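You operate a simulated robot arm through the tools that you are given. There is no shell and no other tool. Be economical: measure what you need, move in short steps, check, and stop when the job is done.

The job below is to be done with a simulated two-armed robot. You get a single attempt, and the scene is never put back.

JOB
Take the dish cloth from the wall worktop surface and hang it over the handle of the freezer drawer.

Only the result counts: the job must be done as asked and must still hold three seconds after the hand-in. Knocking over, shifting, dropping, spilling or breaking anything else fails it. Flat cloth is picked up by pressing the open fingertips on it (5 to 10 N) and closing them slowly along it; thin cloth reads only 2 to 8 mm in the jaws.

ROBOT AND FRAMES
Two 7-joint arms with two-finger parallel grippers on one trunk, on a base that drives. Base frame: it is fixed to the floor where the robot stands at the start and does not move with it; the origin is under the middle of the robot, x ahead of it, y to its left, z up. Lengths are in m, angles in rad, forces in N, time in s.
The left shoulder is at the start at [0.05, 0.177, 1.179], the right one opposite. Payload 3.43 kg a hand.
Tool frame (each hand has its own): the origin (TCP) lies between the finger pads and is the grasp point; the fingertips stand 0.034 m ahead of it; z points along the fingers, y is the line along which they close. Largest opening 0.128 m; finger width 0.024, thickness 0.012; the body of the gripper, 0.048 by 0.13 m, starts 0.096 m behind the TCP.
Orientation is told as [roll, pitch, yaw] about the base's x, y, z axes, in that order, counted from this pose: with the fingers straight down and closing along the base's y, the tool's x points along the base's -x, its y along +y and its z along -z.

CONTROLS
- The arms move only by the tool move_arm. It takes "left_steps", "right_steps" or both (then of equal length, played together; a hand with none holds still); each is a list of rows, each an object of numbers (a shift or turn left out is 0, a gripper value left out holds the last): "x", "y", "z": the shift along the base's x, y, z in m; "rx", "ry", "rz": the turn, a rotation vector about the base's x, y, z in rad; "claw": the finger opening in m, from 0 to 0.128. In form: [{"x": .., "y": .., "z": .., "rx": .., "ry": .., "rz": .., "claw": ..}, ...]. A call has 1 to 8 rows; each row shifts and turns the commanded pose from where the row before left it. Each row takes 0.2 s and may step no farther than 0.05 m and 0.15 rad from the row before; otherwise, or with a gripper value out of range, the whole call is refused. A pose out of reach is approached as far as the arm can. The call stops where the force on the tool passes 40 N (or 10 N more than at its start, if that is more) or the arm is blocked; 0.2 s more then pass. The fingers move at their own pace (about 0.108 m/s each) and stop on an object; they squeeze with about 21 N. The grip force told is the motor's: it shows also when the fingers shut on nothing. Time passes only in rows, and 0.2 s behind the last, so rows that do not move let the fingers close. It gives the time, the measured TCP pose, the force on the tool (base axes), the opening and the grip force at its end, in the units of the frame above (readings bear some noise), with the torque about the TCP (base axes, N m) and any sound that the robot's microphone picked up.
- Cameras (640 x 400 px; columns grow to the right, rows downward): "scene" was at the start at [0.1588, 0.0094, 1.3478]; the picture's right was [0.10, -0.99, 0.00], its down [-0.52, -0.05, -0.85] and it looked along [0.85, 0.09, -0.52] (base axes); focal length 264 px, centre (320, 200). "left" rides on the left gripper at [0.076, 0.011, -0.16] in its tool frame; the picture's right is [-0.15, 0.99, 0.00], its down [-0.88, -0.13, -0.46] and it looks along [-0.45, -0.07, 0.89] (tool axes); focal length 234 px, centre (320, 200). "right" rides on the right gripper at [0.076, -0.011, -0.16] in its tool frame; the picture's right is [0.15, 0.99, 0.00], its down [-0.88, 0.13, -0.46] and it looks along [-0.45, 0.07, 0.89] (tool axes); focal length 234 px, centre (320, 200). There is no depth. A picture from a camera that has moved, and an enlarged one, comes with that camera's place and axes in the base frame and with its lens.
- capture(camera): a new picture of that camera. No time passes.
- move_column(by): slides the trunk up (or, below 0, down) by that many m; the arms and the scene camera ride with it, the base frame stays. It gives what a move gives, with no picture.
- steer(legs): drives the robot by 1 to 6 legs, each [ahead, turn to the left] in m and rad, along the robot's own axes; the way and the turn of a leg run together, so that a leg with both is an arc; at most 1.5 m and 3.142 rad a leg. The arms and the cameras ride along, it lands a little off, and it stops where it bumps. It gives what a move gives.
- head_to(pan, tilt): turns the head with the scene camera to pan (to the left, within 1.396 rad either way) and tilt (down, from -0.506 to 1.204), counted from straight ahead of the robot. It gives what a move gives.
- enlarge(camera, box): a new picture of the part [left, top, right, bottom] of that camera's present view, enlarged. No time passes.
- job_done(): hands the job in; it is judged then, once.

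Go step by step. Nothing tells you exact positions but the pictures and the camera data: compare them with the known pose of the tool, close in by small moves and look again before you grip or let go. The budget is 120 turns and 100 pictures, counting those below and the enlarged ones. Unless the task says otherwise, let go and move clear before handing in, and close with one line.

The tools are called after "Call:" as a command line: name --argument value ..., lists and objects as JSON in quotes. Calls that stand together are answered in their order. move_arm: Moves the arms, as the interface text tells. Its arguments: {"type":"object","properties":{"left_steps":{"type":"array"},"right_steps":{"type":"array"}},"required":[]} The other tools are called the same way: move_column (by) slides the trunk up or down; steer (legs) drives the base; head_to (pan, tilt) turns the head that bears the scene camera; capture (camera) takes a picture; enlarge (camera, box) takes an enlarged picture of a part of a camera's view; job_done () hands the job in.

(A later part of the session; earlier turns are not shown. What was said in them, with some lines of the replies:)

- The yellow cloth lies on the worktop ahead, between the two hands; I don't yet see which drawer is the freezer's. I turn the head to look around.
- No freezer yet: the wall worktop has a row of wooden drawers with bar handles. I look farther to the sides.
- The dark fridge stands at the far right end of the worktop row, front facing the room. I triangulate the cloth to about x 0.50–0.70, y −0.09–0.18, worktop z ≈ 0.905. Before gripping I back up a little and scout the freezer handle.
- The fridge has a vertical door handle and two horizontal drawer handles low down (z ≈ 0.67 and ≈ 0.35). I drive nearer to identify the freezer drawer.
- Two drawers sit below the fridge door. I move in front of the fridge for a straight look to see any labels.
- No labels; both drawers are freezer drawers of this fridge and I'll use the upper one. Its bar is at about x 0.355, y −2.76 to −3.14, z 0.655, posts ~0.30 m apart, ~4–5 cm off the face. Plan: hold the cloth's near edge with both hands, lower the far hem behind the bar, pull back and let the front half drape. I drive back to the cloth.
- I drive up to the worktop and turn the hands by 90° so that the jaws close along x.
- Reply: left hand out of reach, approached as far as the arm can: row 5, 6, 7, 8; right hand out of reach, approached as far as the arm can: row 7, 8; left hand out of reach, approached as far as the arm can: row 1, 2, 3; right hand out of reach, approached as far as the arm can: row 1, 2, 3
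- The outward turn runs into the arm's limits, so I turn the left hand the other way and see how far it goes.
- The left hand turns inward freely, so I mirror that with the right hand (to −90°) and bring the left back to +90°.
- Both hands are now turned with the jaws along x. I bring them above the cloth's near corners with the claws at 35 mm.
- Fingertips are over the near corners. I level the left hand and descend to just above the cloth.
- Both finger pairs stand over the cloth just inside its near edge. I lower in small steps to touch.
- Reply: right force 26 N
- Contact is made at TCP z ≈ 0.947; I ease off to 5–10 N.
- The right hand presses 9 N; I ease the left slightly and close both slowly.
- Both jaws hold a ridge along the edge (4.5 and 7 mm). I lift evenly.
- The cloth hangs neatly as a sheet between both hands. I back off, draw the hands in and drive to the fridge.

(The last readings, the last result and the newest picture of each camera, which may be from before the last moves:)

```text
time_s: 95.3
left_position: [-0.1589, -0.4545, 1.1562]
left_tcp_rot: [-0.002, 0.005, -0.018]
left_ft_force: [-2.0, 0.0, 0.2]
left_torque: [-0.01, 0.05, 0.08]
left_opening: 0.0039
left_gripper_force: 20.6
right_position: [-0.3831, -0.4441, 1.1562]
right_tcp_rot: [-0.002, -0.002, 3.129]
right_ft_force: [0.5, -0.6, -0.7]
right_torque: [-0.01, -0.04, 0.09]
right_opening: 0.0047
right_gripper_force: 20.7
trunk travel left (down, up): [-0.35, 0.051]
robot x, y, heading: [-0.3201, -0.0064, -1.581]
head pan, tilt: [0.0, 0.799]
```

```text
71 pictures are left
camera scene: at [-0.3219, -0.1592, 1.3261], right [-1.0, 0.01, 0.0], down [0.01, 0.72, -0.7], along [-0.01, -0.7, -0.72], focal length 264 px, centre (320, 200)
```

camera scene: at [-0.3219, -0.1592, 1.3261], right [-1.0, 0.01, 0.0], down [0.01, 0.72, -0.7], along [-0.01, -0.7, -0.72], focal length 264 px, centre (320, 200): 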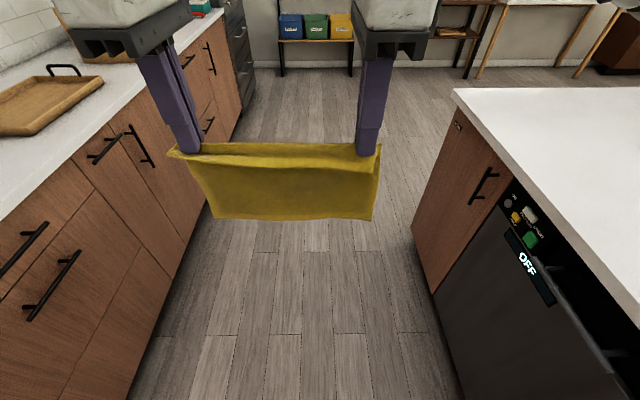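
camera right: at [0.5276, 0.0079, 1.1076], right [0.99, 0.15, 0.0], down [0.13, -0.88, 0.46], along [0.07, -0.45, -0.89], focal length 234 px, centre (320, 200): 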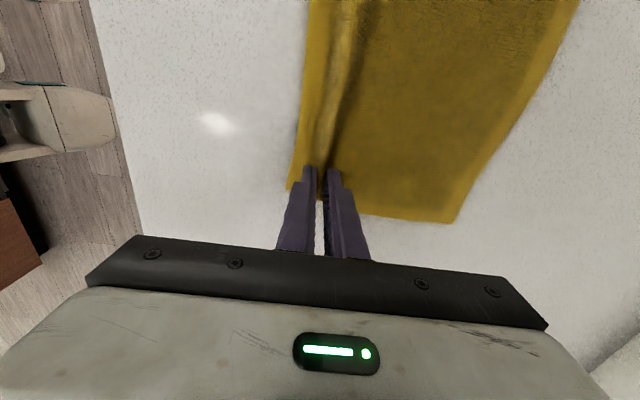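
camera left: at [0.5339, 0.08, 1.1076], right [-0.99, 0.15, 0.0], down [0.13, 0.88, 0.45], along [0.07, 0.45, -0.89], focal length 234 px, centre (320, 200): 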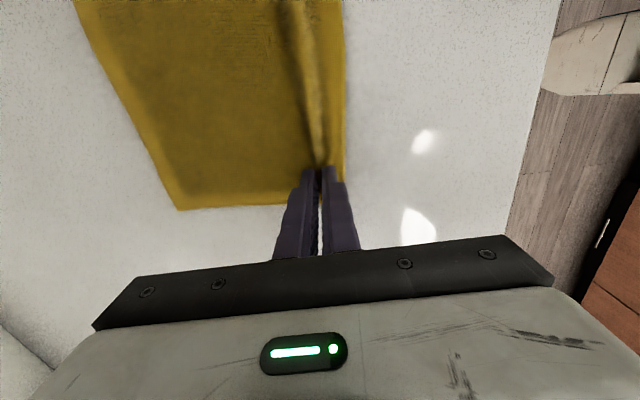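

Cloth still held well. On to the fridge.

Call:
steer --legs '[[1.5, 0.01], [1.48, 0]]'

Call:
steer --legs '[[0, 1.571]]'

Call:
capture --camera "scene"

```text
time_s: 109.7
left_position: [-0.1728, -3.4289, 1.1564]
left_tcp_rot: [-0.001, 0.004, -0.012]
left_ft_force: [-1.6, -0.2, -0.3]
left_torque: [0.02, 0.04, 0.1]
left_opening: 0.0041
left_gripper_force: 20.6
right_position: [-0.3958, -3.4203, 1.1571]
right_tcp_rot: [0.001, -0.001, 3.138]
right_ft_force: [0.7, 0.3, 0.0]
right_torque: [-0.02, -0.05, 0.07]
right_opening: 0.0049
right_gripper_force: 21.0
trunk travel left (down, up): [-0.35, 0.051]
robot x, y, heading: [-0.3369, -2.9848, -1.575]
head pan, tilt: [0.0, 0.799]
```

```text
time_s: 113.9
left_position: [0.1078, -2.8186, 1.1575]
left_tcp_rot: [-0.001, 0.004, 1.568]
left_ft_force: [-0.7, -1.5, -0.2]
left_torque: [-0.05, 0.0, -0.09]
left_opening: 0.0042
left_gripper_force: 21.0
right_position: [0.1001, -3.0413, 1.1559]
right_tcp_rot: [0.0, 0.0, -1.568]
right_ft_force: [0.2, 1.0, 0.0]
right_torque: [0.01, 0.02, -0.05]
right_opening: 0.0047
right_gripper_force: 20.8
trunk travel left (down, up): [-0.35, 0.051]
robot x, y, heading: [-0.3373, -2.9823, -0.001]
head pan, tilt: [0.0, 0.799]
```

```text
70 pictures are left
camera scene: at [-0.186, -2.9836, 1.3261], right [0.0, -1.0, 0.0], down [-0.72, 0.0, -0.7], along [0.7, 0.0, -0.72], focal length 264 px, centre (320, 200)
```

scene: 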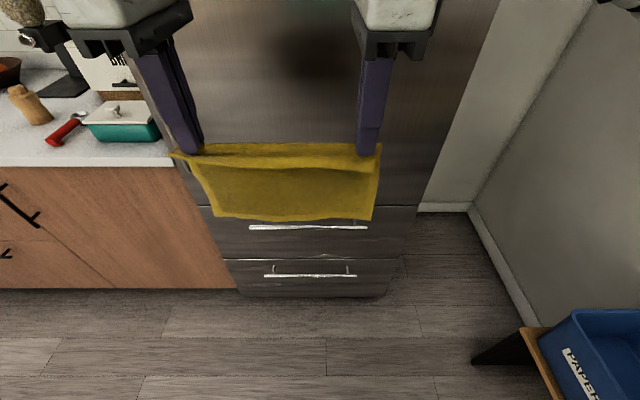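

I'm in front of the fridge with the cloth centred near the handle (bar centre y ≈ −2.945). I lower the trunk and tilt both hands so the fingers point ahead and down.

Call:
move_column --by -0.25

Call:
move_arm --left_steps '[{"ry": -0.125, "y": -0.013}, {"ry": -0.125}, {"ry": -0.125}, {"ry": -0.125}, {"ry": -0.125}, {"ry": -0.125}, {"ry": -0.125}, {"ry": -0.125}]' --right_steps '[{"ry": -0.125, "y": -0.013, "x": 0.007}, {"ry": -0.125}, {"ry": -0.125}, {"ry": -0.125}, {"ry": -0.125}, {"ry": -0.125}, {"ry": -0.125}, {"ry": -0.125}]'

Call:
capture --camera "scene"

```text
time_s: 116.5
left_position: [0.1077, -2.8181, 0.9068]
left_tcp_rot: [-0.001, 0.004, 1.568]
left_ft_force: [0.9, -1.2, -0.3]
left_torque: [-0.04, 0.01, -0.09]
left_opening: 0.0042
left_gripper_force: 20.7
right_position: [0.1012, -3.0415, 0.906]
right_tcp_rot: [0.001, -0.002, -1.567]
right_ft_force: [-0.1, 1.2, -0.4]
right_torque: [0.06, 0.01, -0.09]
right_opening: 0.0049
right_gripper_force: 20.9
trunk travel left (down, up): [-0.1, 0.301]
robot x, y, heading: [-0.3361, -2.983, -0.001]
head pan, tilt: [0.0, 0.799]
```

```text
time_s: 118.3
left_position: [0.1061, -2.8318, 0.9064]
left_tcp_rot: [-1.003, -0.001, 1.565]
left_ft_force: [-0.1, -1.4, 0.3]
left_torque: [-0.03, 0.09, -0.05]
left_opening: 0.0038
left_gripper_force: 21.2
right_position: [0.1082, -3.0554, 0.9065]
right_tcp_rot: [1.001, 0.0, -1.569]
right_ft_force: [0.0, 1.3, -0.1]
right_torque: [0.03, 0.04, 0.03]
right_opening: 0.0047
right_gripper_force: 21.1
trunk travel left (down, up): [-0.1, 0.301]
robot x, y, heading: [-0.336, -2.9851, -0.004]
head pan, tilt: [0.0, 0.799]
```

```text
69 pictures are left
camera scene: at [-0.186, -2.9837, 1.0761], right [0.0, -1.0, 0.0], down [-0.72, 0.0, -0.7], along [0.7, 0.0, -0.72], focal length 264 px, centre (320, 200)
```

scene: 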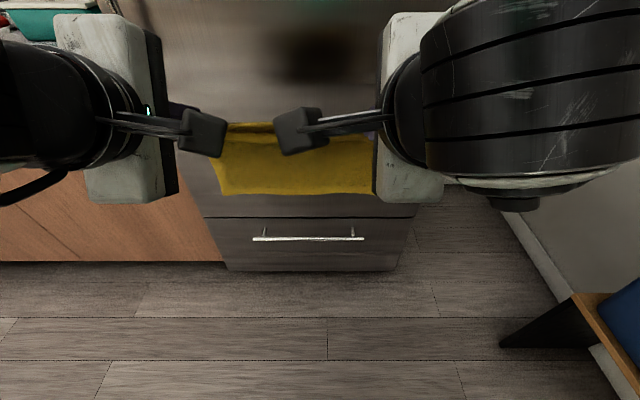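

Call:
capture --camera "left"

Call:
capture --camera "right"

```text
68 pictures are left
camera left: at [-0.0342, -2.907, 0.9825], right [-0.53, 0.15, -0.83], down [-0.31, 0.88, 0.36], along [0.79, 0.45, -0.42], focal length 234 px, centre (320, 200)
```

left: 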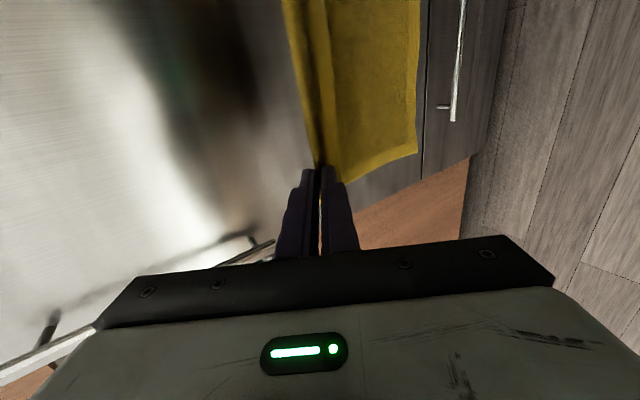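

```text
67 pictures are left
camera right: at [-0.0329, -2.9801, 0.9838], right [0.53, 0.15, 0.83], down [-0.31, -0.88, 0.36], along [0.79, -0.45, -0.42], focal length 234 px, centre (320, 200)
```

right: 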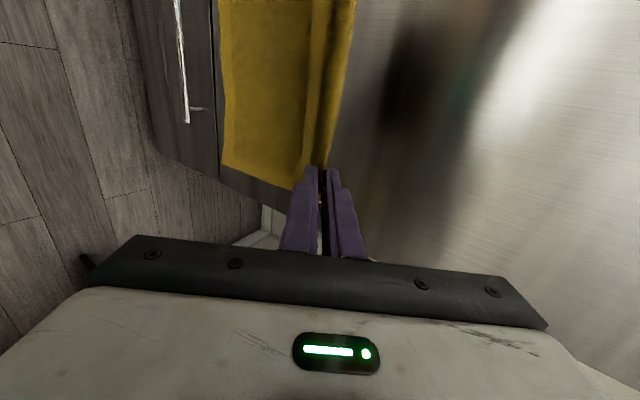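

I raise the hands so the hem clears the bar and the head camera sees the upper bar beneath the cloth.

Call:
move_arm --left_steps '[{"z": 0.04}, {"z": 0.04}, {"z": 0.04}]' --right_steps '[{"z": 0.04}, {"z": 0.04}, {"z": 0.04}]'

Call:
capture --camera "scene"

Call:
enlarge --camera "scene" --box '[180, 100, 440, 280]'

```text
time_s: 119.1
left_position: [0.1065, -2.8313, 1.0278]
left_tcp_rot: [-1.001, -0.002, 1.565]
left_ft_force: [-0.3, -1.9, 0.2]
left_torque: [-0.02, 0.08, -0.05]
left_opening: 0.0038
left_gripper_force: 20.7
right_position: [0.1079, -3.0533, 1.0286]
right_tcp_rot: [1.001, -0.005, -1.569]
right_ft_force: [0.1, 2.4, -0.4]
right_torque: [0.03, 0.1, 0.05]
right_opening: 0.0047
right_gripper_force: 20.8
trunk travel left (down, up): [-0.1, 0.301]
robot x, y, heading: [-0.3352, -2.9813, 0.0]
head pan, tilt: [0.0, 0.799]
```

```text
66 pictures are left
camera scene: at [-0.1861, -2.9837, 1.076], right [0.0, -1.0, 0.0], down [-0.72, 0.0, -0.7], along [0.7, 0.0, -0.72], focal length 264 px, centre (320, 200)
```

scene: 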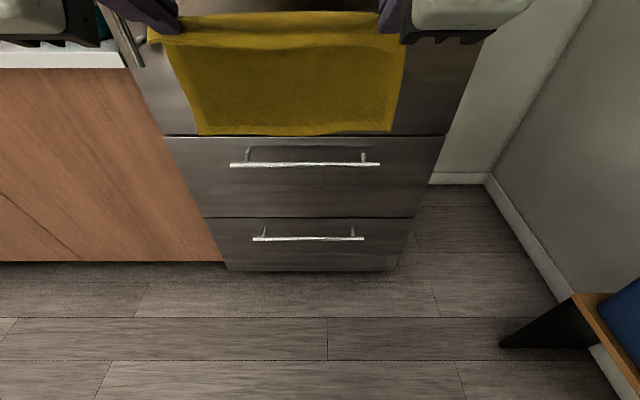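

```text
2.22 times, centred on (310, 190) of scene
camera zoom: at [-0.1861, -2.9837, 1.076], right [0.0, -1.0, 0.0], down [-0.72, 0.0, -0.7], along [0.7, 0.0, -0.72], focal length 587 px, centre (342, 222)
```

zoom: 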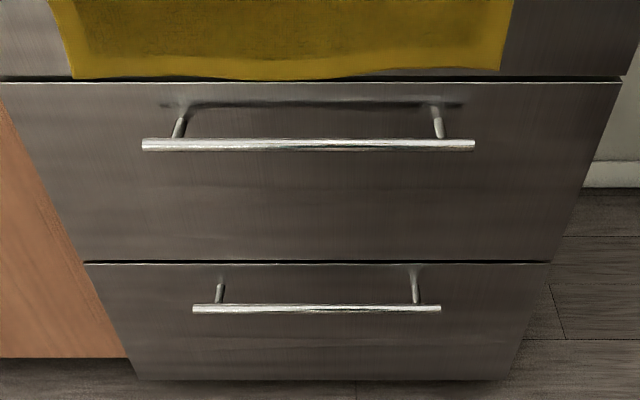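

The two-view fix: bar at x ≈ 0.337, z ≈ 0.663, posts at y ≈ −2.801 and −3.094, drawer face at x ≈ 0.388 (gap ≈ 4 cm). The hem spans y −2.813 to −3.083 and hangs ~0.135 m below the fingertips. I drive in 0.2 m with the hem well above the bar.

Call:
steer --legs '[[0.19, 0]]'

Call:
head_to --pan 0.0 --tilt 0.75

Call:
capture --camera "scene"

```text
time_s: 120.7
left_position: [0.2963, -2.8324, 1.0271]
left_tcp_rot: [-1.001, 0.0, 1.564]
left_ft_force: [0.2, -2.1, 0.6]
left_torque: [-0.07, 0.07, -0.05]
left_opening: 0.004
left_gripper_force: 21.1
right_position: [0.2988, -3.0553, 1.029]
right_tcp_rot: [1.0, -0.002, -1.569]
right_ft_force: [1.0, 2.1, -0.6]
right_torque: [0.04, 0.07, 0.04]
right_opening: 0.0047
right_gripper_force: 21.4
trunk travel left (down, up): [-0.1, 0.301]
robot x, y, heading: [-0.148, -2.9834, -0.004]
head pan, tilt: [0.0, 0.799]
```

```text
time_s: 121.3
left_position: [0.2958, -2.8318, 1.0275]
left_tcp_rot: [-1.003, -0.001, 1.565]
left_ft_force: [0.3, -1.4, -0.1]
left_torque: [0.0, 0.06, -0.02]
left_opening: 0.0039
left_gripper_force: 21.2
right_position: [0.2976, -3.0554, 1.029]
right_tcp_rot: [0.999, -0.002, -1.569]
right_ft_force: [-0.5, 1.8, 0.6]
right_torque: [0.01, 0.07, 0.03]
right_opening: 0.0044
right_gripper_force: 20.4
trunk travel left (down, up): [-0.1, 0.301]
robot x, y, heading: [-0.1475, -2.9843, -0.001]
head pan, tilt: [0.0, 0.75]
```

```text
64 pictures are left
camera scene: at [0.0053, -2.9839, 1.08], right [0.0, -1.0, 0.0], down [-0.68, 0.0, -0.73], along [0.73, 0.0, -0.68], focal length 264 px, centre (320, 200)
```

scene: 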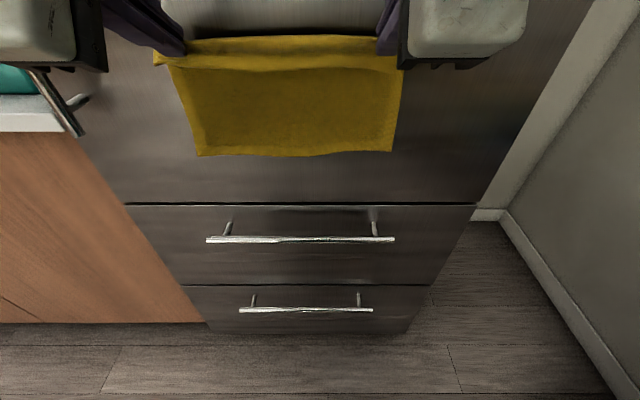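

Bar position confirmed (x 0.336). I lower the trunk 0.1 and bring the fingertips to x ≈ 0.37, over the gap behind the bar.

Call:
move_column --by -0.1

Call:
move_arm --left_steps '[{"x": 0.015}, {"x": 0.015}, {"x": 0.016}, {}, {}]' --right_steps '[{"x": 0.015}, {"x": 0.015}, {"x": 0.014}, {}, {}]'

Call:
capture --camera "scene"

Call:
capture --camera "left"

Call:
capture --camera "right"

```text
time_s: 122.6
left_position: [0.2964, -2.8318, 0.9283]
left_tcp_rot: [-1.002, -0.002, 1.567]
left_ft_force: [0.1, -1.6, 0.0]
left_torque: [-0.06, 0.11, -0.1]
left_opening: 0.0039
left_gripper_force: 21.1
right_position: [0.2987, -3.055, 0.9281]
right_tcp_rot: [1.0, -0.001, -1.568]
right_ft_force: [0.0, 1.1, -0.2]
right_torque: [0.02, 0.04, 0.04]
right_opening: 0.0048
right_gripper_force: 21.3
trunk travel left (down, up): [0.0, 0.401]
robot x, y, heading: [-0.1485, -2.983, 0.003]
head pan, tilt: [0.0, 0.75]
```

```text
time_s: 123.8
left_position: [0.3403, -2.8314, 0.9265]
left_tcp_rot: [-1.004, -0.002, 1.566]
left_ft_force: [-8.0, -0.7, -2.3]
left_torque: [-0.05, 0.21, 0.07]
left_opening: 0.0039
left_gripper_force: 20.4
right_position: [0.3413, -3.0551, 0.9283]
right_tcp_rot: [1.001, -0.004, -1.571]
right_ft_force: [-11.3, -2.1, -1.8]
right_torque: [0.0, 0.22, -0.08]
right_opening: 0.0047
right_gripper_force: 21.0
trunk travel left (down, up): [0.0, 0.401]
robot x, y, heading: [-0.1491, -2.9826, -0.0]
head pan, tilt: [0.0, 0.75]
```

```text
63 pictures are left
camera scene: at [0.004, -2.9841, 0.9802], right [0.0, -1.0, 0.0], down [-0.68, 0.0, -0.73], along [0.73, 0.0, -0.68], focal length 264 px, centre (320, 200)
```

scene: 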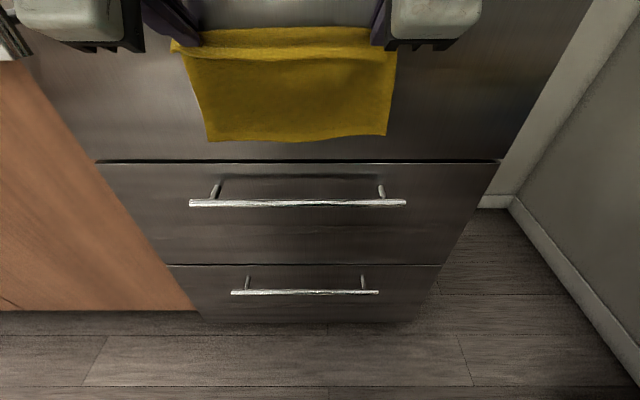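

```text
62 pictures are left
camera left: at [0.1996, -2.9077, 1.0035], right [-0.53, 0.15, -0.83], down [-0.31, 0.88, 0.36], along [0.79, 0.45, -0.42], focal length 234 px, centre (320, 200)
```

left: 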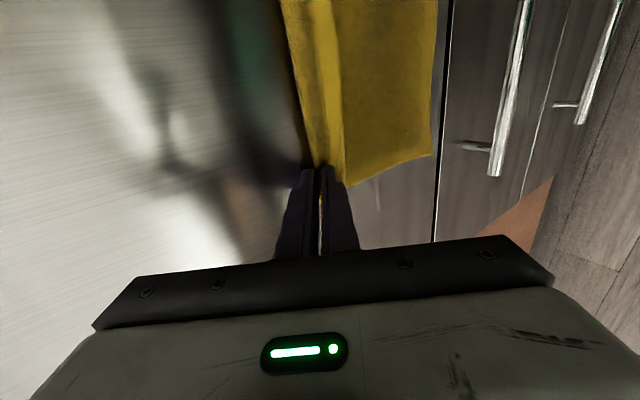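

```text
61 pictures are left
camera right: at [0.2005, -2.9802, 1.0054], right [0.53, 0.15, 0.83], down [-0.31, -0.88, 0.36], along [0.79, -0.45, -0.42], focal length 234 px, centre (320, 200)
```

right: 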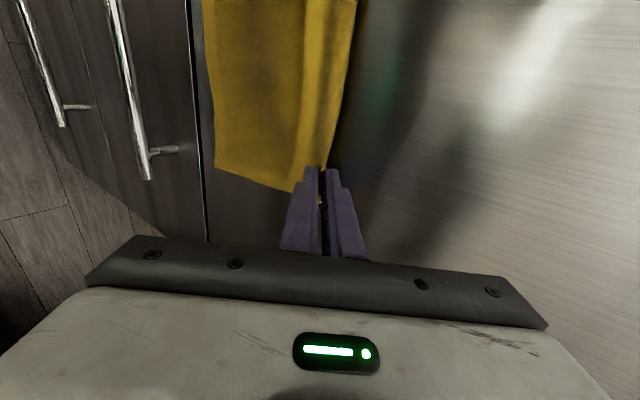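

The fingertips touched the door lightly (8–11 N), so the face is at about x 0.38. I back off 7 mm and lower until the hem is just above the bar.

Call:
move_arm --left_steps '[{"x": -0.007}, {"z": -0.02}, {"z": -0.02}, {"z": -0.02}, {"z": -0.02}, {}, {}]' --right_steps '[{"x": -0.008}, {"z": -0.02}, {"z": -0.02}, {"z": -0.02}, {"z": -0.02}, {}, {}]'

Call:
capture --camera "left"

Call:
capture --camera "right"

Call:
capture --camera "scene"

```text
time_s: 125.4
left_position: [0.3346, -2.8306, 0.8472]
left_tcp_rot: [-1.002, -0.002, 1.565]
left_ft_force: [-0.8, -1.5, 0.6]
left_torque: [-0.06, 0.04, -0.07]
left_opening: 0.004
left_gripper_force: 20.8
right_position: [0.3337, -3.0541, 0.8478]
right_tcp_rot: [0.999, -0.001, -1.569]
right_ft_force: [0.6, 2.4, 0.7]
right_torque: [0.02, 0.09, 0.03]
right_opening: 0.0049
right_gripper_force: 20.8
trunk travel left (down, up): [0.0, 0.401]
robot x, y, heading: [-0.1452, -2.984, -0.001]
head pan, tilt: [0.0, 0.75]
```

```text
60 pictures are left
camera left: at [0.1932, -2.9071, 0.9231], right [-0.53, 0.15, -0.83], down [-0.31, 0.88, 0.36], along [0.79, 0.45, -0.42], focal length 234 px, centre (320, 200)
```

left: 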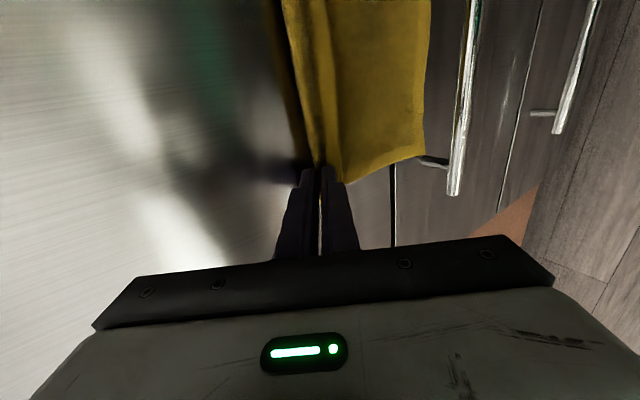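

```text
59 pictures are left
camera right: at [0.1937, -2.9802, 0.9245], right [0.53, 0.15, 0.83], down [-0.31, -0.88, 0.36], along [0.79, -0.45, -0.42], focal length 234 px, centre (320, 200)
```

right: 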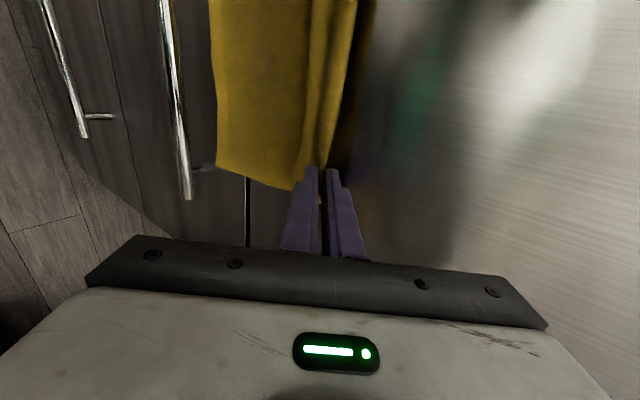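

```text
58 pictures are left
camera scene: at [0.0053, -2.9839, 0.98], right [0.0, -1.0, 0.0], down [-0.68, 0.0, -0.73], along [0.73, 0.0, -0.68], focal length 264 px, centre (320, 200)
```

scene: 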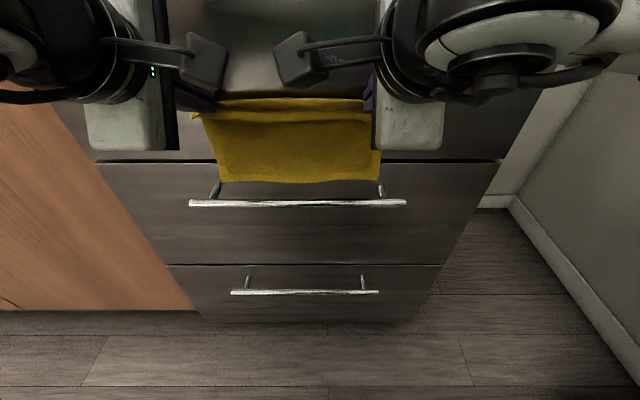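

The hem sits just over the gap, between the posts and behind the bar. I lower slowly on.

Call:
move_arm --left_steps '[{"z": -0.012}, {"z": -0.012}, {"z": -0.012}, {"z": -0.012}, {"z": -0.012}, {}]' --right_steps '[{"z": -0.012}, {"z": -0.012}, {"z": -0.012}, {"z": -0.012}, {"z": -0.012}, {}]'

Call:
capture --camera "scene"

Call:
capture --camera "left"

Call:
capture --camera "right"

```text
time_s: 126.8
left_position: [0.3334, -2.8315, 0.7887]
left_tcp_rot: [-1.002, -0.004, 1.567]
left_ft_force: [0.8, -1.3, -0.2]
left_torque: [-0.04, 0.05, -0.08]
left_opening: 0.0038
left_gripper_force: 21.3
right_position: [0.3339, -3.0544, 0.7885]
right_tcp_rot: [1.0, -0.001, -1.569]
right_ft_force: [0.3, 2.0, -0.2]
right_torque: [0.0, 0.08, 0.03]
right_opening: 0.0044
right_gripper_force: 20.8
trunk travel left (down, up): [0.0, 0.401]
robot x, y, heading: [-0.1469, -2.9849, 0.003]
head pan, tilt: [0.0, 0.75]
```

```text
57 pictures are left
camera scene: at [0.0053, -2.9839, 0.98], right [0.0, -1.0, 0.0], down [-0.68, 0.0, -0.73], along [0.73, 0.0, -0.68], focal length 264 px, centre (320, 200)
```

scene: 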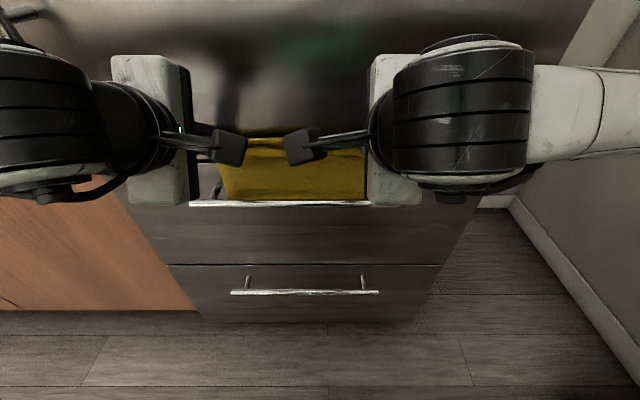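

```text
56 pictures are left
camera left: at [0.1931, -2.9074, 0.8633], right [-0.53, 0.15, -0.83], down [-0.31, 0.88, 0.36], along [0.79, 0.45, -0.42], focal length 234 px, centre (320, 200)
```

left: 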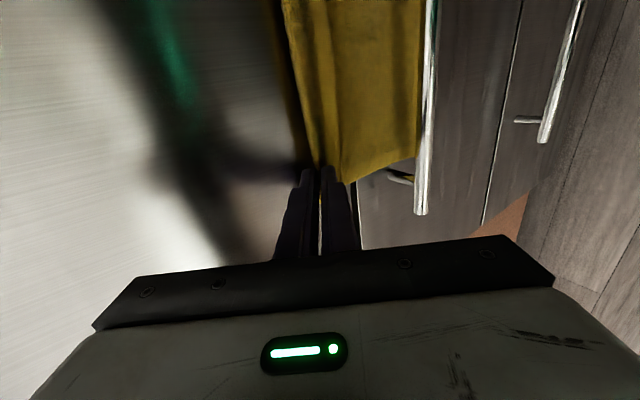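

```text
55 pictures are left
camera right: at [0.1935, -2.9802, 0.8649], right [0.53, 0.15, 0.83], down [-0.31, -0.88, 0.36], along [0.79, -0.45, -0.42], focal length 234 px, centre (320, 200)
```

right: 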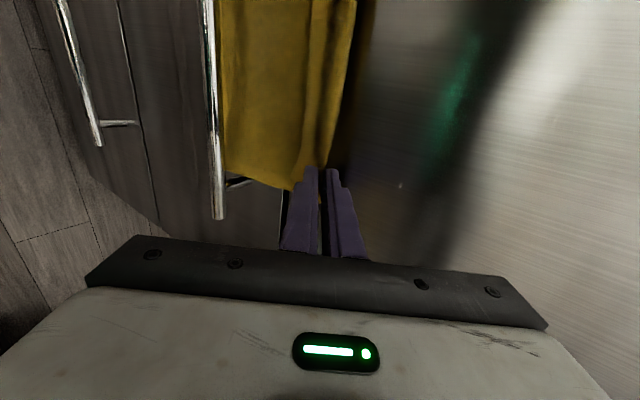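

The cloth's hem is behind the bar along its whole width. I lower another 6 cm.

Call:
move_arm --left_steps '[{"z": -0.012}, {"z": -0.012}, {"z": -0.012}, {"z": -0.012}, {"z": -0.012}, {}]' --right_steps '[{"z": -0.012}, {"z": -0.012}, {"z": -0.012}, {"z": -0.012}, {"z": -0.012}, {}]'

Call:
capture --camera "left"

Call:
capture --camera "right"

Call:
capture --camera "scene"

```text
time_s: 128.2
left_position: [0.3352, -2.8313, 0.727]
left_tcp_rot: [-1.002, -0.001, 1.567]
left_ft_force: [-0.6, -0.8, -0.1]
left_torque: [0.01, 0.09, -0.09]
left_opening: 0.004
left_gripper_force: 21.2
right_position: [0.3339, -3.0549, 0.727]
right_tcp_rot: [0.999, -0.001, -1.569]
right_ft_force: [0.6, 1.5, -1.1]
right_torque: [0.06, 0.06, 0.04]
right_opening: 0.0049
right_gripper_force: 21.1
trunk travel left (down, up): [0.0, 0.401]
robot x, y, heading: [-0.1464, -2.9852, 0.002]
head pan, tilt: [0.0, 0.75]
```

```text
54 pictures are left
camera left: at [0.1931, -2.907, 0.8029], right [-0.53, 0.15, -0.83], down [-0.31, 0.88, 0.36], along [0.79, 0.45, -0.42], focal length 234 px, centre (320, 200)
```

left: 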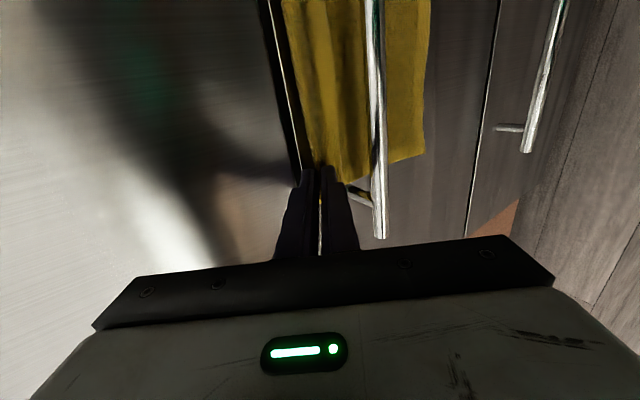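

```text
53 pictures are left
camera right: at [0.1932, -2.9806, 0.8046], right [0.53, 0.15, 0.83], down [-0.31, -0.88, 0.36], along [0.79, -0.45, -0.42], focal length 234 px, centre (320, 200)
```

right: 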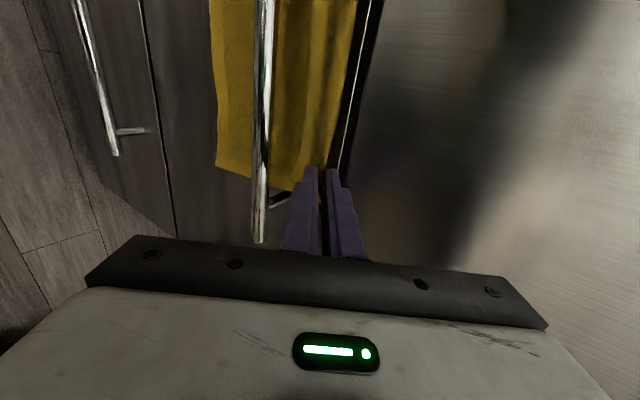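

```text
52 pictures are left
camera scene: at [0.0053, -2.9839, 0.98], right [0.0, -1.0, 0.0], down [-0.68, 0.0, -0.73], along [0.73, 0.0, -0.68], focal length 264 px, centre (320, 200)
```

scene: 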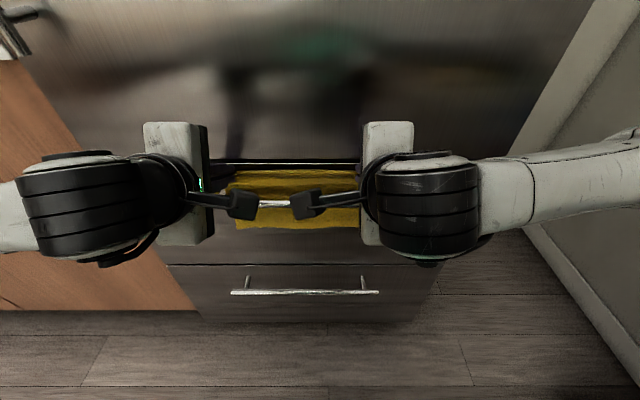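

About half the cloth is now behind the bar. I draw the fingers back over the bar and down in front of it so the front half drapes.

Call:
move_arm --left_steps '[{"x": -0.012}, {"x": -0.012, "z": -0.005}, {"x": -0.012, "z": -0.006}, {"x": -0.012, "z": -0.01}, {"x": -0.008, "z": -0.014}, {"z": -0.015}, {"z": -0.015}, {}]' --right_steps '[{"x": -0.012}, {"x": -0.012, "z": -0.005}, {"x": -0.012, "z": -0.006}, {"x": -0.012, "z": -0.01}, {"x": -0.007, "z": -0.014}, {"z": -0.015}, {"z": -0.015}, {}]'

Call:
capture --camera "left"

Call:
capture --camera "right"

Call:
capture --camera "scene"

```text
time_s: 129.5
left_position: [0.3039, -2.8451, 0.6993]
left_tcp_rot: [-1.03, 0.007, 1.563]
left_ft_force: [-18.8, 2.9, 15.2]
left_torque: [0.11, 0.27, 0.11]
left_opening: 0.004
left_gripper_force: 20.7
left hand out of reach, approached as far as the arm can: row 3, 4, 5
right_position: [0.2771, -3.0549, 0.6898]
right_tcp_rot: [1.003, -0.001, -1.57]
right_ft_force: [0.1, 0.1, 0.1]
right_torque: [0.0, 0.07, -0.03]
right_opening: 0.0045
right_gripper_force: 20.5
trunk travel left (down, up): [0.0, 0.401]
robot x, y, heading: [-0.1517, -2.9807, 0.001]
head pan, tilt: [0.0, 0.75]
stopped in row 6 (left hand): the force on the tool passed its limit (the readings are from after the stop); the commanded pose is now the measured one
```

```text
51 pictures are left
camera left: at [0.1609, -2.9202, 0.7724], right [-0.51, 0.14, -0.85], down [-0.32, 0.89, 0.34], along [0.8, 0.44, -0.4], focal length 234 px, centre (320, 200)
```

left: 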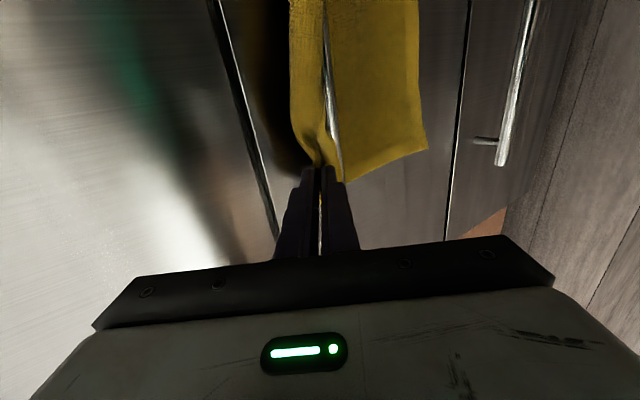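

```text
50 pictures are left
camera right: at [0.1367, -2.9804, 0.7665], right [0.53, 0.15, 0.83], down [-0.31, -0.88, 0.36], along [0.79, -0.45, -0.42], focal length 234 px, centre (320, 200)
```

right: 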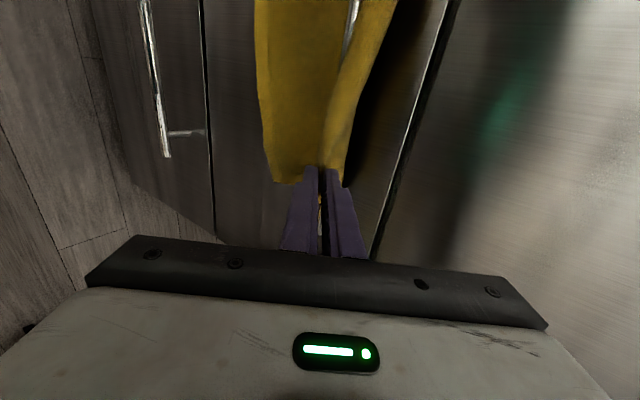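

```text
49 pictures are left
camera scene: at [0.0029, -2.9837, 0.9806], right [0.0, -1.0, 0.0], down [-0.68, 0.0, -0.73], along [0.73, 0.0, -0.68], focal length 264 px, centre (320, 200)
```

scene: 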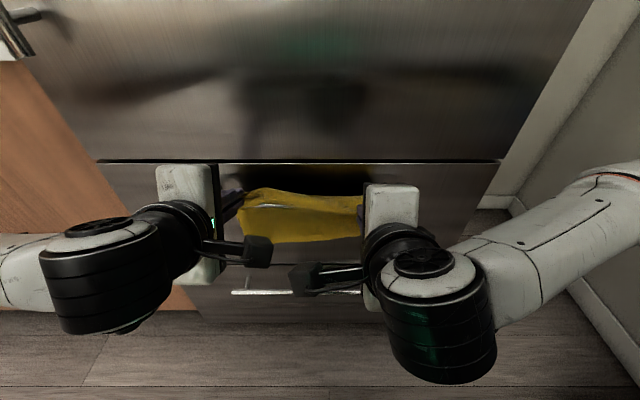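

The left arm could not come back as far (too close to the body) and its fingertips rest on the bar with ~20 N. I lift it slightly and level it with the right hand, then will retreat with the base instead.

Call:
move_arm --left_steps '[{"z": 0.012, "y": 0.006}, {"z": 0.008, "y": 0.006}, {}]' --right_steps '[{"x": 0.012, "z": 0.012}, {"x": 0.013, "z": 0.016}, {}]'

Call:
capture --camera "left"

Call:
capture --camera "right"

```text
time_s: 130.3
left_position: [0.313, -2.8357, 0.7169]
left_tcp_rot: [-1.023, 0.006, 1.564]
left_ft_force: [-0.6, 0.5, -0.2]
left_torque: [-0.01, 0.08, -0.05]
left_opening: 0.0042
left_gripper_force: 21.0
left hand out of reach, approached as far as the arm can: row 1
right_position: [0.3039, -3.0555, 0.7171]
right_tcp_rot: [1.0, -0.002, -1.569]
right_ft_force: [-0.3, 0.7, -0.5]
right_torque: [0.0, 0.05, 0.01]
right_opening: 0.0047
right_gripper_force: 21.1
trunk travel left (down, up): [0.0, 0.401]
robot x, y, heading: [-0.1444, -2.982, 0.004]
head pan, tilt: [0.0, 0.75]
```

```text
48 pictures are left
camera left: at [0.17, -2.9112, 0.79], right [-0.52, 0.15, -0.84], down [-0.31, 0.88, 0.34], along [0.8, 0.44, -0.41], focal length 234 px, centre (320, 200)
```

left: 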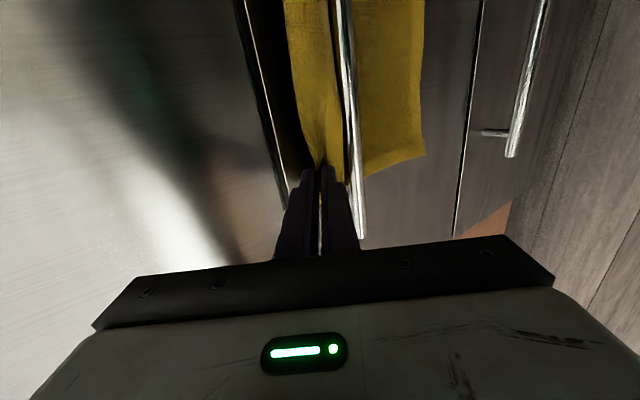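

```text
47 pictures are left
camera right: at [0.1637, -2.9806, 0.7935], right [0.53, 0.15, 0.83], down [-0.31, -0.88, 0.36], along [0.79, -0.45, -0.42], focal length 234 px, centre (320, 200)
```

right: 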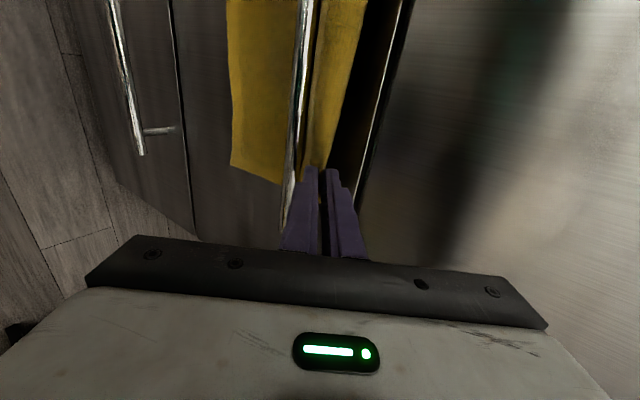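

The cloth still runs behind the bar. Now I retreat 3.5 cm with the base so both fingertips pass in front of the bar together.

Call:
steer --legs '[[-0.035, 0]]'

Call:
move_arm --left_steps '[{"z": -0.012}, {"z": -0.012}, {}]' --right_steps '[{"z": -0.012, "x": 0.004}, {"z": -0.012}, {}]'

Call:
capture --camera "left"

Call:
capture --camera "right"

```text
time_s: 131.2
left_position: [0.2774, -2.8362, 0.7157]
left_tcp_rot: [-1.022, 0.007, 1.565]
left_ft_force: [-0.3, 0.2, -0.2]
left_torque: [-0.03, 0.03, -0.01]
left_opening: 0.0039
left_gripper_force: 20.5
right_position: [0.2699, -3.0552, 0.7164]
right_tcp_rot: [1.0, -0.001, -1.568]
right_ft_force: [0.1, 0.3, -0.9]
right_torque: [0.03, 0.04, 0.01]
right_opening: 0.0045
right_gripper_force: 21.4
trunk travel left (down, up): [0.0, 0.401]
robot x, y, heading: [-0.1883, -2.9832, -0.001]
head pan, tilt: [0.0, 0.75]
```

```text
time_s: 132.0
left_position: [0.2776, -2.8362, 0.6932]
left_tcp_rot: [-1.02, 0.006, 1.562]
left_ft_force: [-0.7, -0.1, -0.6]
left_torque: [-0.02, 0.05, -0.06]
left_opening: 0.0041
left_gripper_force: 21.2
right_position: [0.2722, -3.0553, 0.6926]
right_tcp_rot: [1.0, -0.002, -1.57]
right_ft_force: [1.4, 0.5, 0.3]
right_torque: [0.01, 0.04, -0.01]
right_opening: 0.0045
right_gripper_force: 20.6
trunk travel left (down, up): [0.0, 0.401]
robot x, y, heading: [-0.1816, -2.984, -0.001]
head pan, tilt: [0.0, 0.75]
```

```text
46 pictures are left
camera left: at [0.1349, -2.9116, 0.7661], right [-0.52, 0.15, -0.84], down [-0.31, 0.88, 0.34], along [0.8, 0.44, -0.41], focal length 234 px, centre (320, 200)
```

left: 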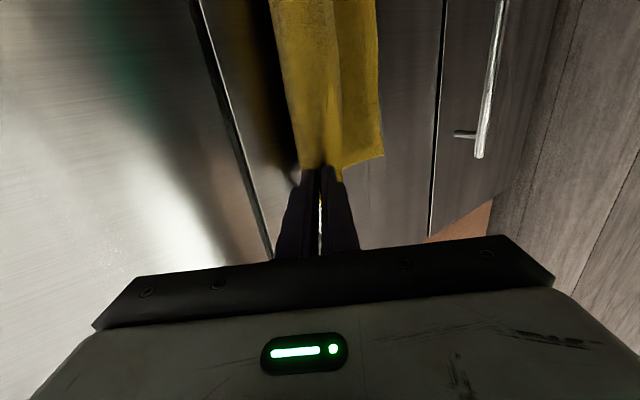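

```text
45 pictures are left
camera right: at [0.1328, -2.9808, 0.7693], right [0.53, 0.15, 0.83], down [-0.31, -0.88, 0.36], along [0.79, -0.45, -0.42], focal length 234 px, centre (320, 200)
```

right: 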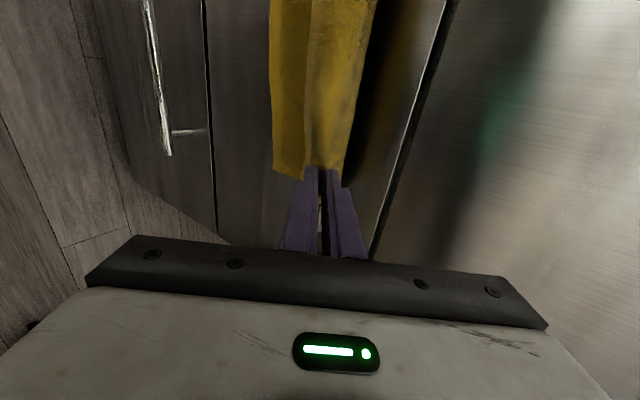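

The cloth now lies over the bar with the hem ~0.1 m below it behind. I lower the front part a bit more.

Call:
move_arm --left_steps '[{"z": -0.012}, {"z": -0.012}, {"z": -0.01}, {}, {}]' --right_steps '[{"z": -0.012}, {"z": -0.012}, {"z": -0.01}, {}, {}]'

Call:
capture --camera "left"

Call:
capture --camera "right"

Call:
capture --camera "scene"

```text
time_s: 133.2
left_position: [0.2781, -2.8363, 0.6581]
left_tcp_rot: [-1.022, 0.005, 1.563]
left_ft_force: [-0.8, 0.5, 0.2]
left_torque: [0.03, 0.03, -0.02]
left_opening: 0.004
left_gripper_force: 21.8
right_position: [0.2732, -3.0558, 0.6575]
right_tcp_rot: [1.0, -0.001, -1.567]
right_ft_force: [-0.4, 0.6, -0.1]
right_torque: [-0.02, 0.03, 0.02]
right_opening: 0.0048
right_gripper_force: 20.9
trunk travel left (down, up): [0.0, 0.401]
robot x, y, heading: [-0.181, -2.9846, -0.0]
head pan, tilt: [0.0, 0.75]
```

```text
44 pictures are left
camera left: at [0.1348, -2.9112, 0.7322], right [-0.52, 0.15, -0.84], down [-0.31, 0.88, 0.34], along [0.8, 0.44, -0.41], focal length 234 px, centre (320, 200)
```

left: 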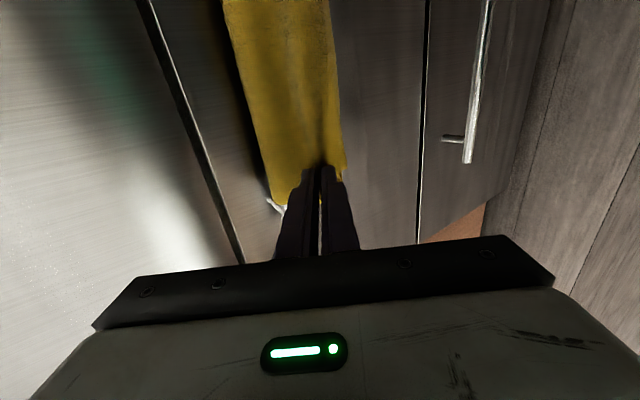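

```text
43 pictures are left
camera right: at [0.1328, -2.9811, 0.735], right [0.53, 0.15, 0.83], down [-0.31, -0.88, 0.36], along [0.79, -0.45, -0.42], focal length 234 px, centre (320, 200)
```

right: 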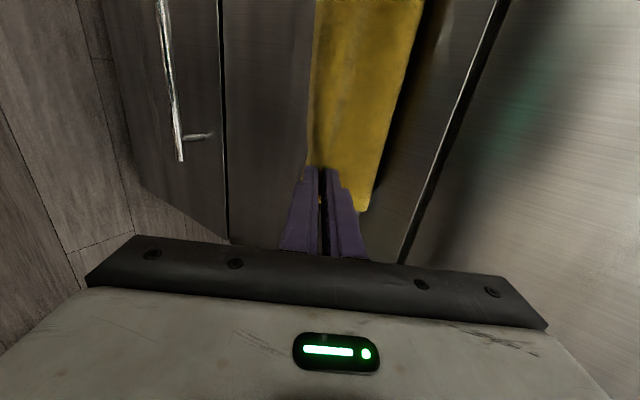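

```text
42 pictures are left
camera scene: at [-0.0298, -2.9838, 0.98], right [0.0, -1.0, 0.0], down [-0.68, 0.0, -0.73], along [0.73, 0.0, -0.68], focal length 264 px, centre (320, 200)
```

scene: 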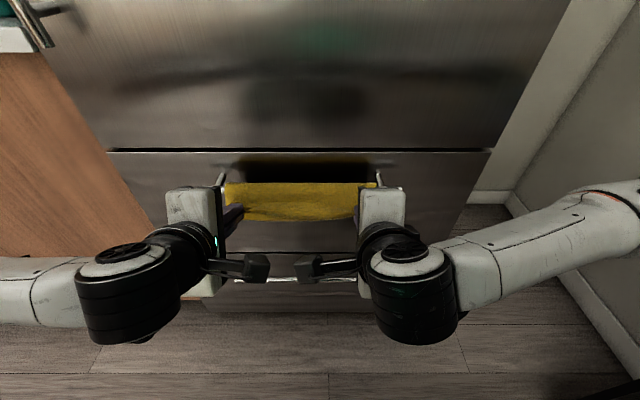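

The cloth hangs over the bar, both sides about even, between the posts. I open the fingers gently.

Call:
move_arm --left_steps '[{"claw": 0.01}, {"claw": 0.016}, {"claw": 0.024}, {}, {}]' --right_steps '[{"claw": 0.01}, {"claw": 0.016}, {"claw": 0.024}, {}, {}]'

Call:
capture --camera "left"

Call:
capture --camera "right"

```text
time_s: 134.4
left_position: [0.278, -2.8366, 0.6588]
left_tcp_rot: [-1.021, 0.005, 1.563]
left_ft_force: [-0.3, -0.6, -0.9]
left_torque: [-0.03, 0.02, 0.0]
left_opening: 0.0243
left_gripper_force: 0.1
right_position: [0.2727, -3.056, 0.6574]
right_tcp_rot: [1.0, -0.001, -1.569]
right_ft_force: [0.1, 0.0, -1.2]
right_torque: [0.03, -0.02, 0.0]
right_opening: 0.0237
right_gripper_force: 0.1
trunk travel left (down, up): [0.0, 0.401]
robot x, y, heading: [-0.1826, -2.9829, 0.0]
head pan, tilt: [0.0, 0.75]
```

```text
41 pictures are left
camera left: at [0.1347, -2.9112, 0.7323], right [-0.52, 0.15, -0.84], down [-0.31, 0.88, 0.34], along [0.8, 0.44, -0.41], focal length 234 px, centre (320, 200)
```

left: 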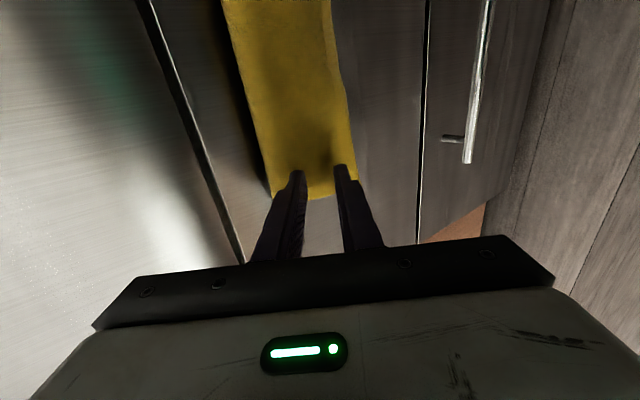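

```text
40 pictures are left
camera right: at [0.1328, -2.9811, 0.7352], right [0.53, 0.15, 0.83], down [-0.31, -0.88, 0.36], along [0.79, -0.45, -0.42], focal length 234 px, centre (320, 200)
```

right: 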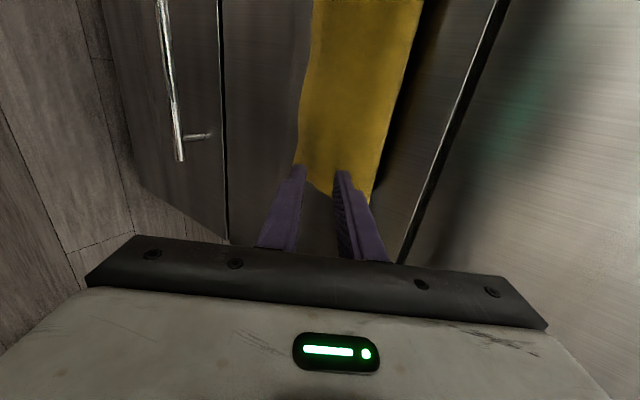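

Both fingers are free of the cloth, which hangs in front of the bar by itself. I back straight away and check.

Call:
steer --legs '[[-0.05, 0], [-0.2, 0]]'

Call:
move_arm --left_steps '[{"z": 0.04}, {"z": 0.04}, {"z": 0.04}, {"z": 0.04}, {"z": 0.04}, {"z": 0.04}]' --right_steps '[{"z": 0.04}, {"z": 0.04}, {"z": 0.04}, {"z": 0.04}, {"z": 0.04}, {"z": 0.04}]'

Call:
enlarge --camera "scene" --box '[180, 80, 440, 260]'

Call:
capture --camera "scene"

```text
time_s: 136.5
left_position: [0.0299, -2.8369, 0.6592]
left_tcp_rot: [-1.021, 0.005, 1.565]
left_ft_force: [0.7, 0.9, 0.1]
left_torque: [-0.01, -0.01, 0.01]
left_opening: 0.0241
left_gripper_force: 0.1
right_position: [0.0251, -3.0564, 0.6579]
right_tcp_rot: [0.999, -0.003, -1.569]
right_ft_force: [-0.8, -0.7, 0.6]
right_torque: [-0.01, -0.01, -0.02]
right_opening: 0.0243
right_gripper_force: 0.0
trunk travel left (down, up): [0.0, 0.401]
robot x, y, heading: [-0.4315, -2.9837, 0.001]
head pan, tilt: [0.0, 0.75]
```

```text
time_s: 137.9
left_position: [0.0278, -2.8352, 0.8997]
left_tcp_rot: [-1.021, 0.004, 1.563]
left_ft_force: [-0.1, -0.3, -0.1]
left_torque: [-0.01, -0.03, -0.01]
left_opening: 0.0244
left_gripper_force: 0.1
right_position: [0.0246, -3.0548, 0.8973]
right_tcp_rot: [1.0, -0.003, -1.568]
right_ft_force: [0.0, 0.1, 0.3]
right_torque: [-0.01, 0.04, 0.01]
right_opening: 0.024
right_gripper_force: 0.2
trunk travel left (down, up): [0.0, 0.401]
robot x, y, heading: [-0.4307, -2.9835, -0.001]
head pan, tilt: [0.0, 0.75]
```

```text
2.22 times, centred on (310, 170) of scene
camera zoom: at [-0.2784, -2.9837, 0.9799], right [0.0, -1.0, 0.0], down [-0.68, 0.0, -0.73], along [0.73, 0.0, -0.68], focal length 587 px, centre (342, 267)
```

zoom: 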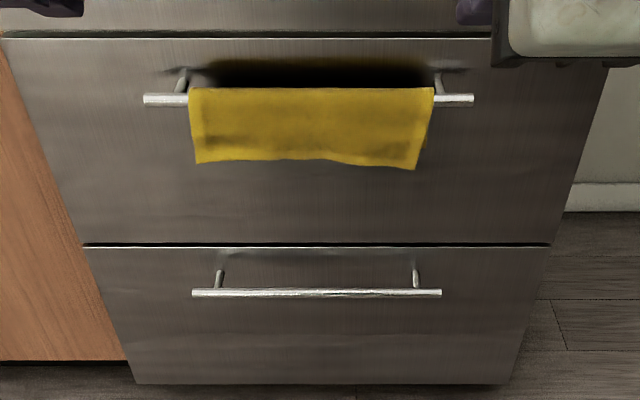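

```text
38 pictures are left
camera scene: at [-0.2784, -2.9837, 0.9799], right [0.0, -1.0, 0.0], down [-0.68, 0.0, -0.73], along [0.73, 0.0, -0.68], focal length 264 px, centre (320, 200)
```

scene: 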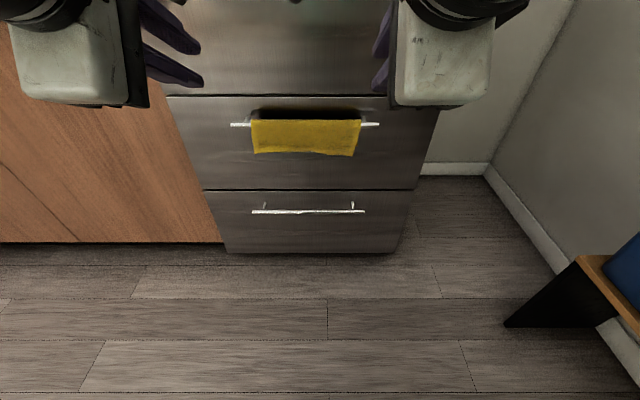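

The cloth hangs neatly over the upper freezer drawer's handle, between the posts, and both hands are clear, so I hand in.

Call:
job_done

```text
The job is handed in.
```

The dish cloth now hangs over the handle of the upper freezer drawer; the fridge has two unlabelled drawers below its door, so choosing the upper one was my guess. Both hands have let go and backed clear, nothing else was moved as far as I could see, and the job is handed in.
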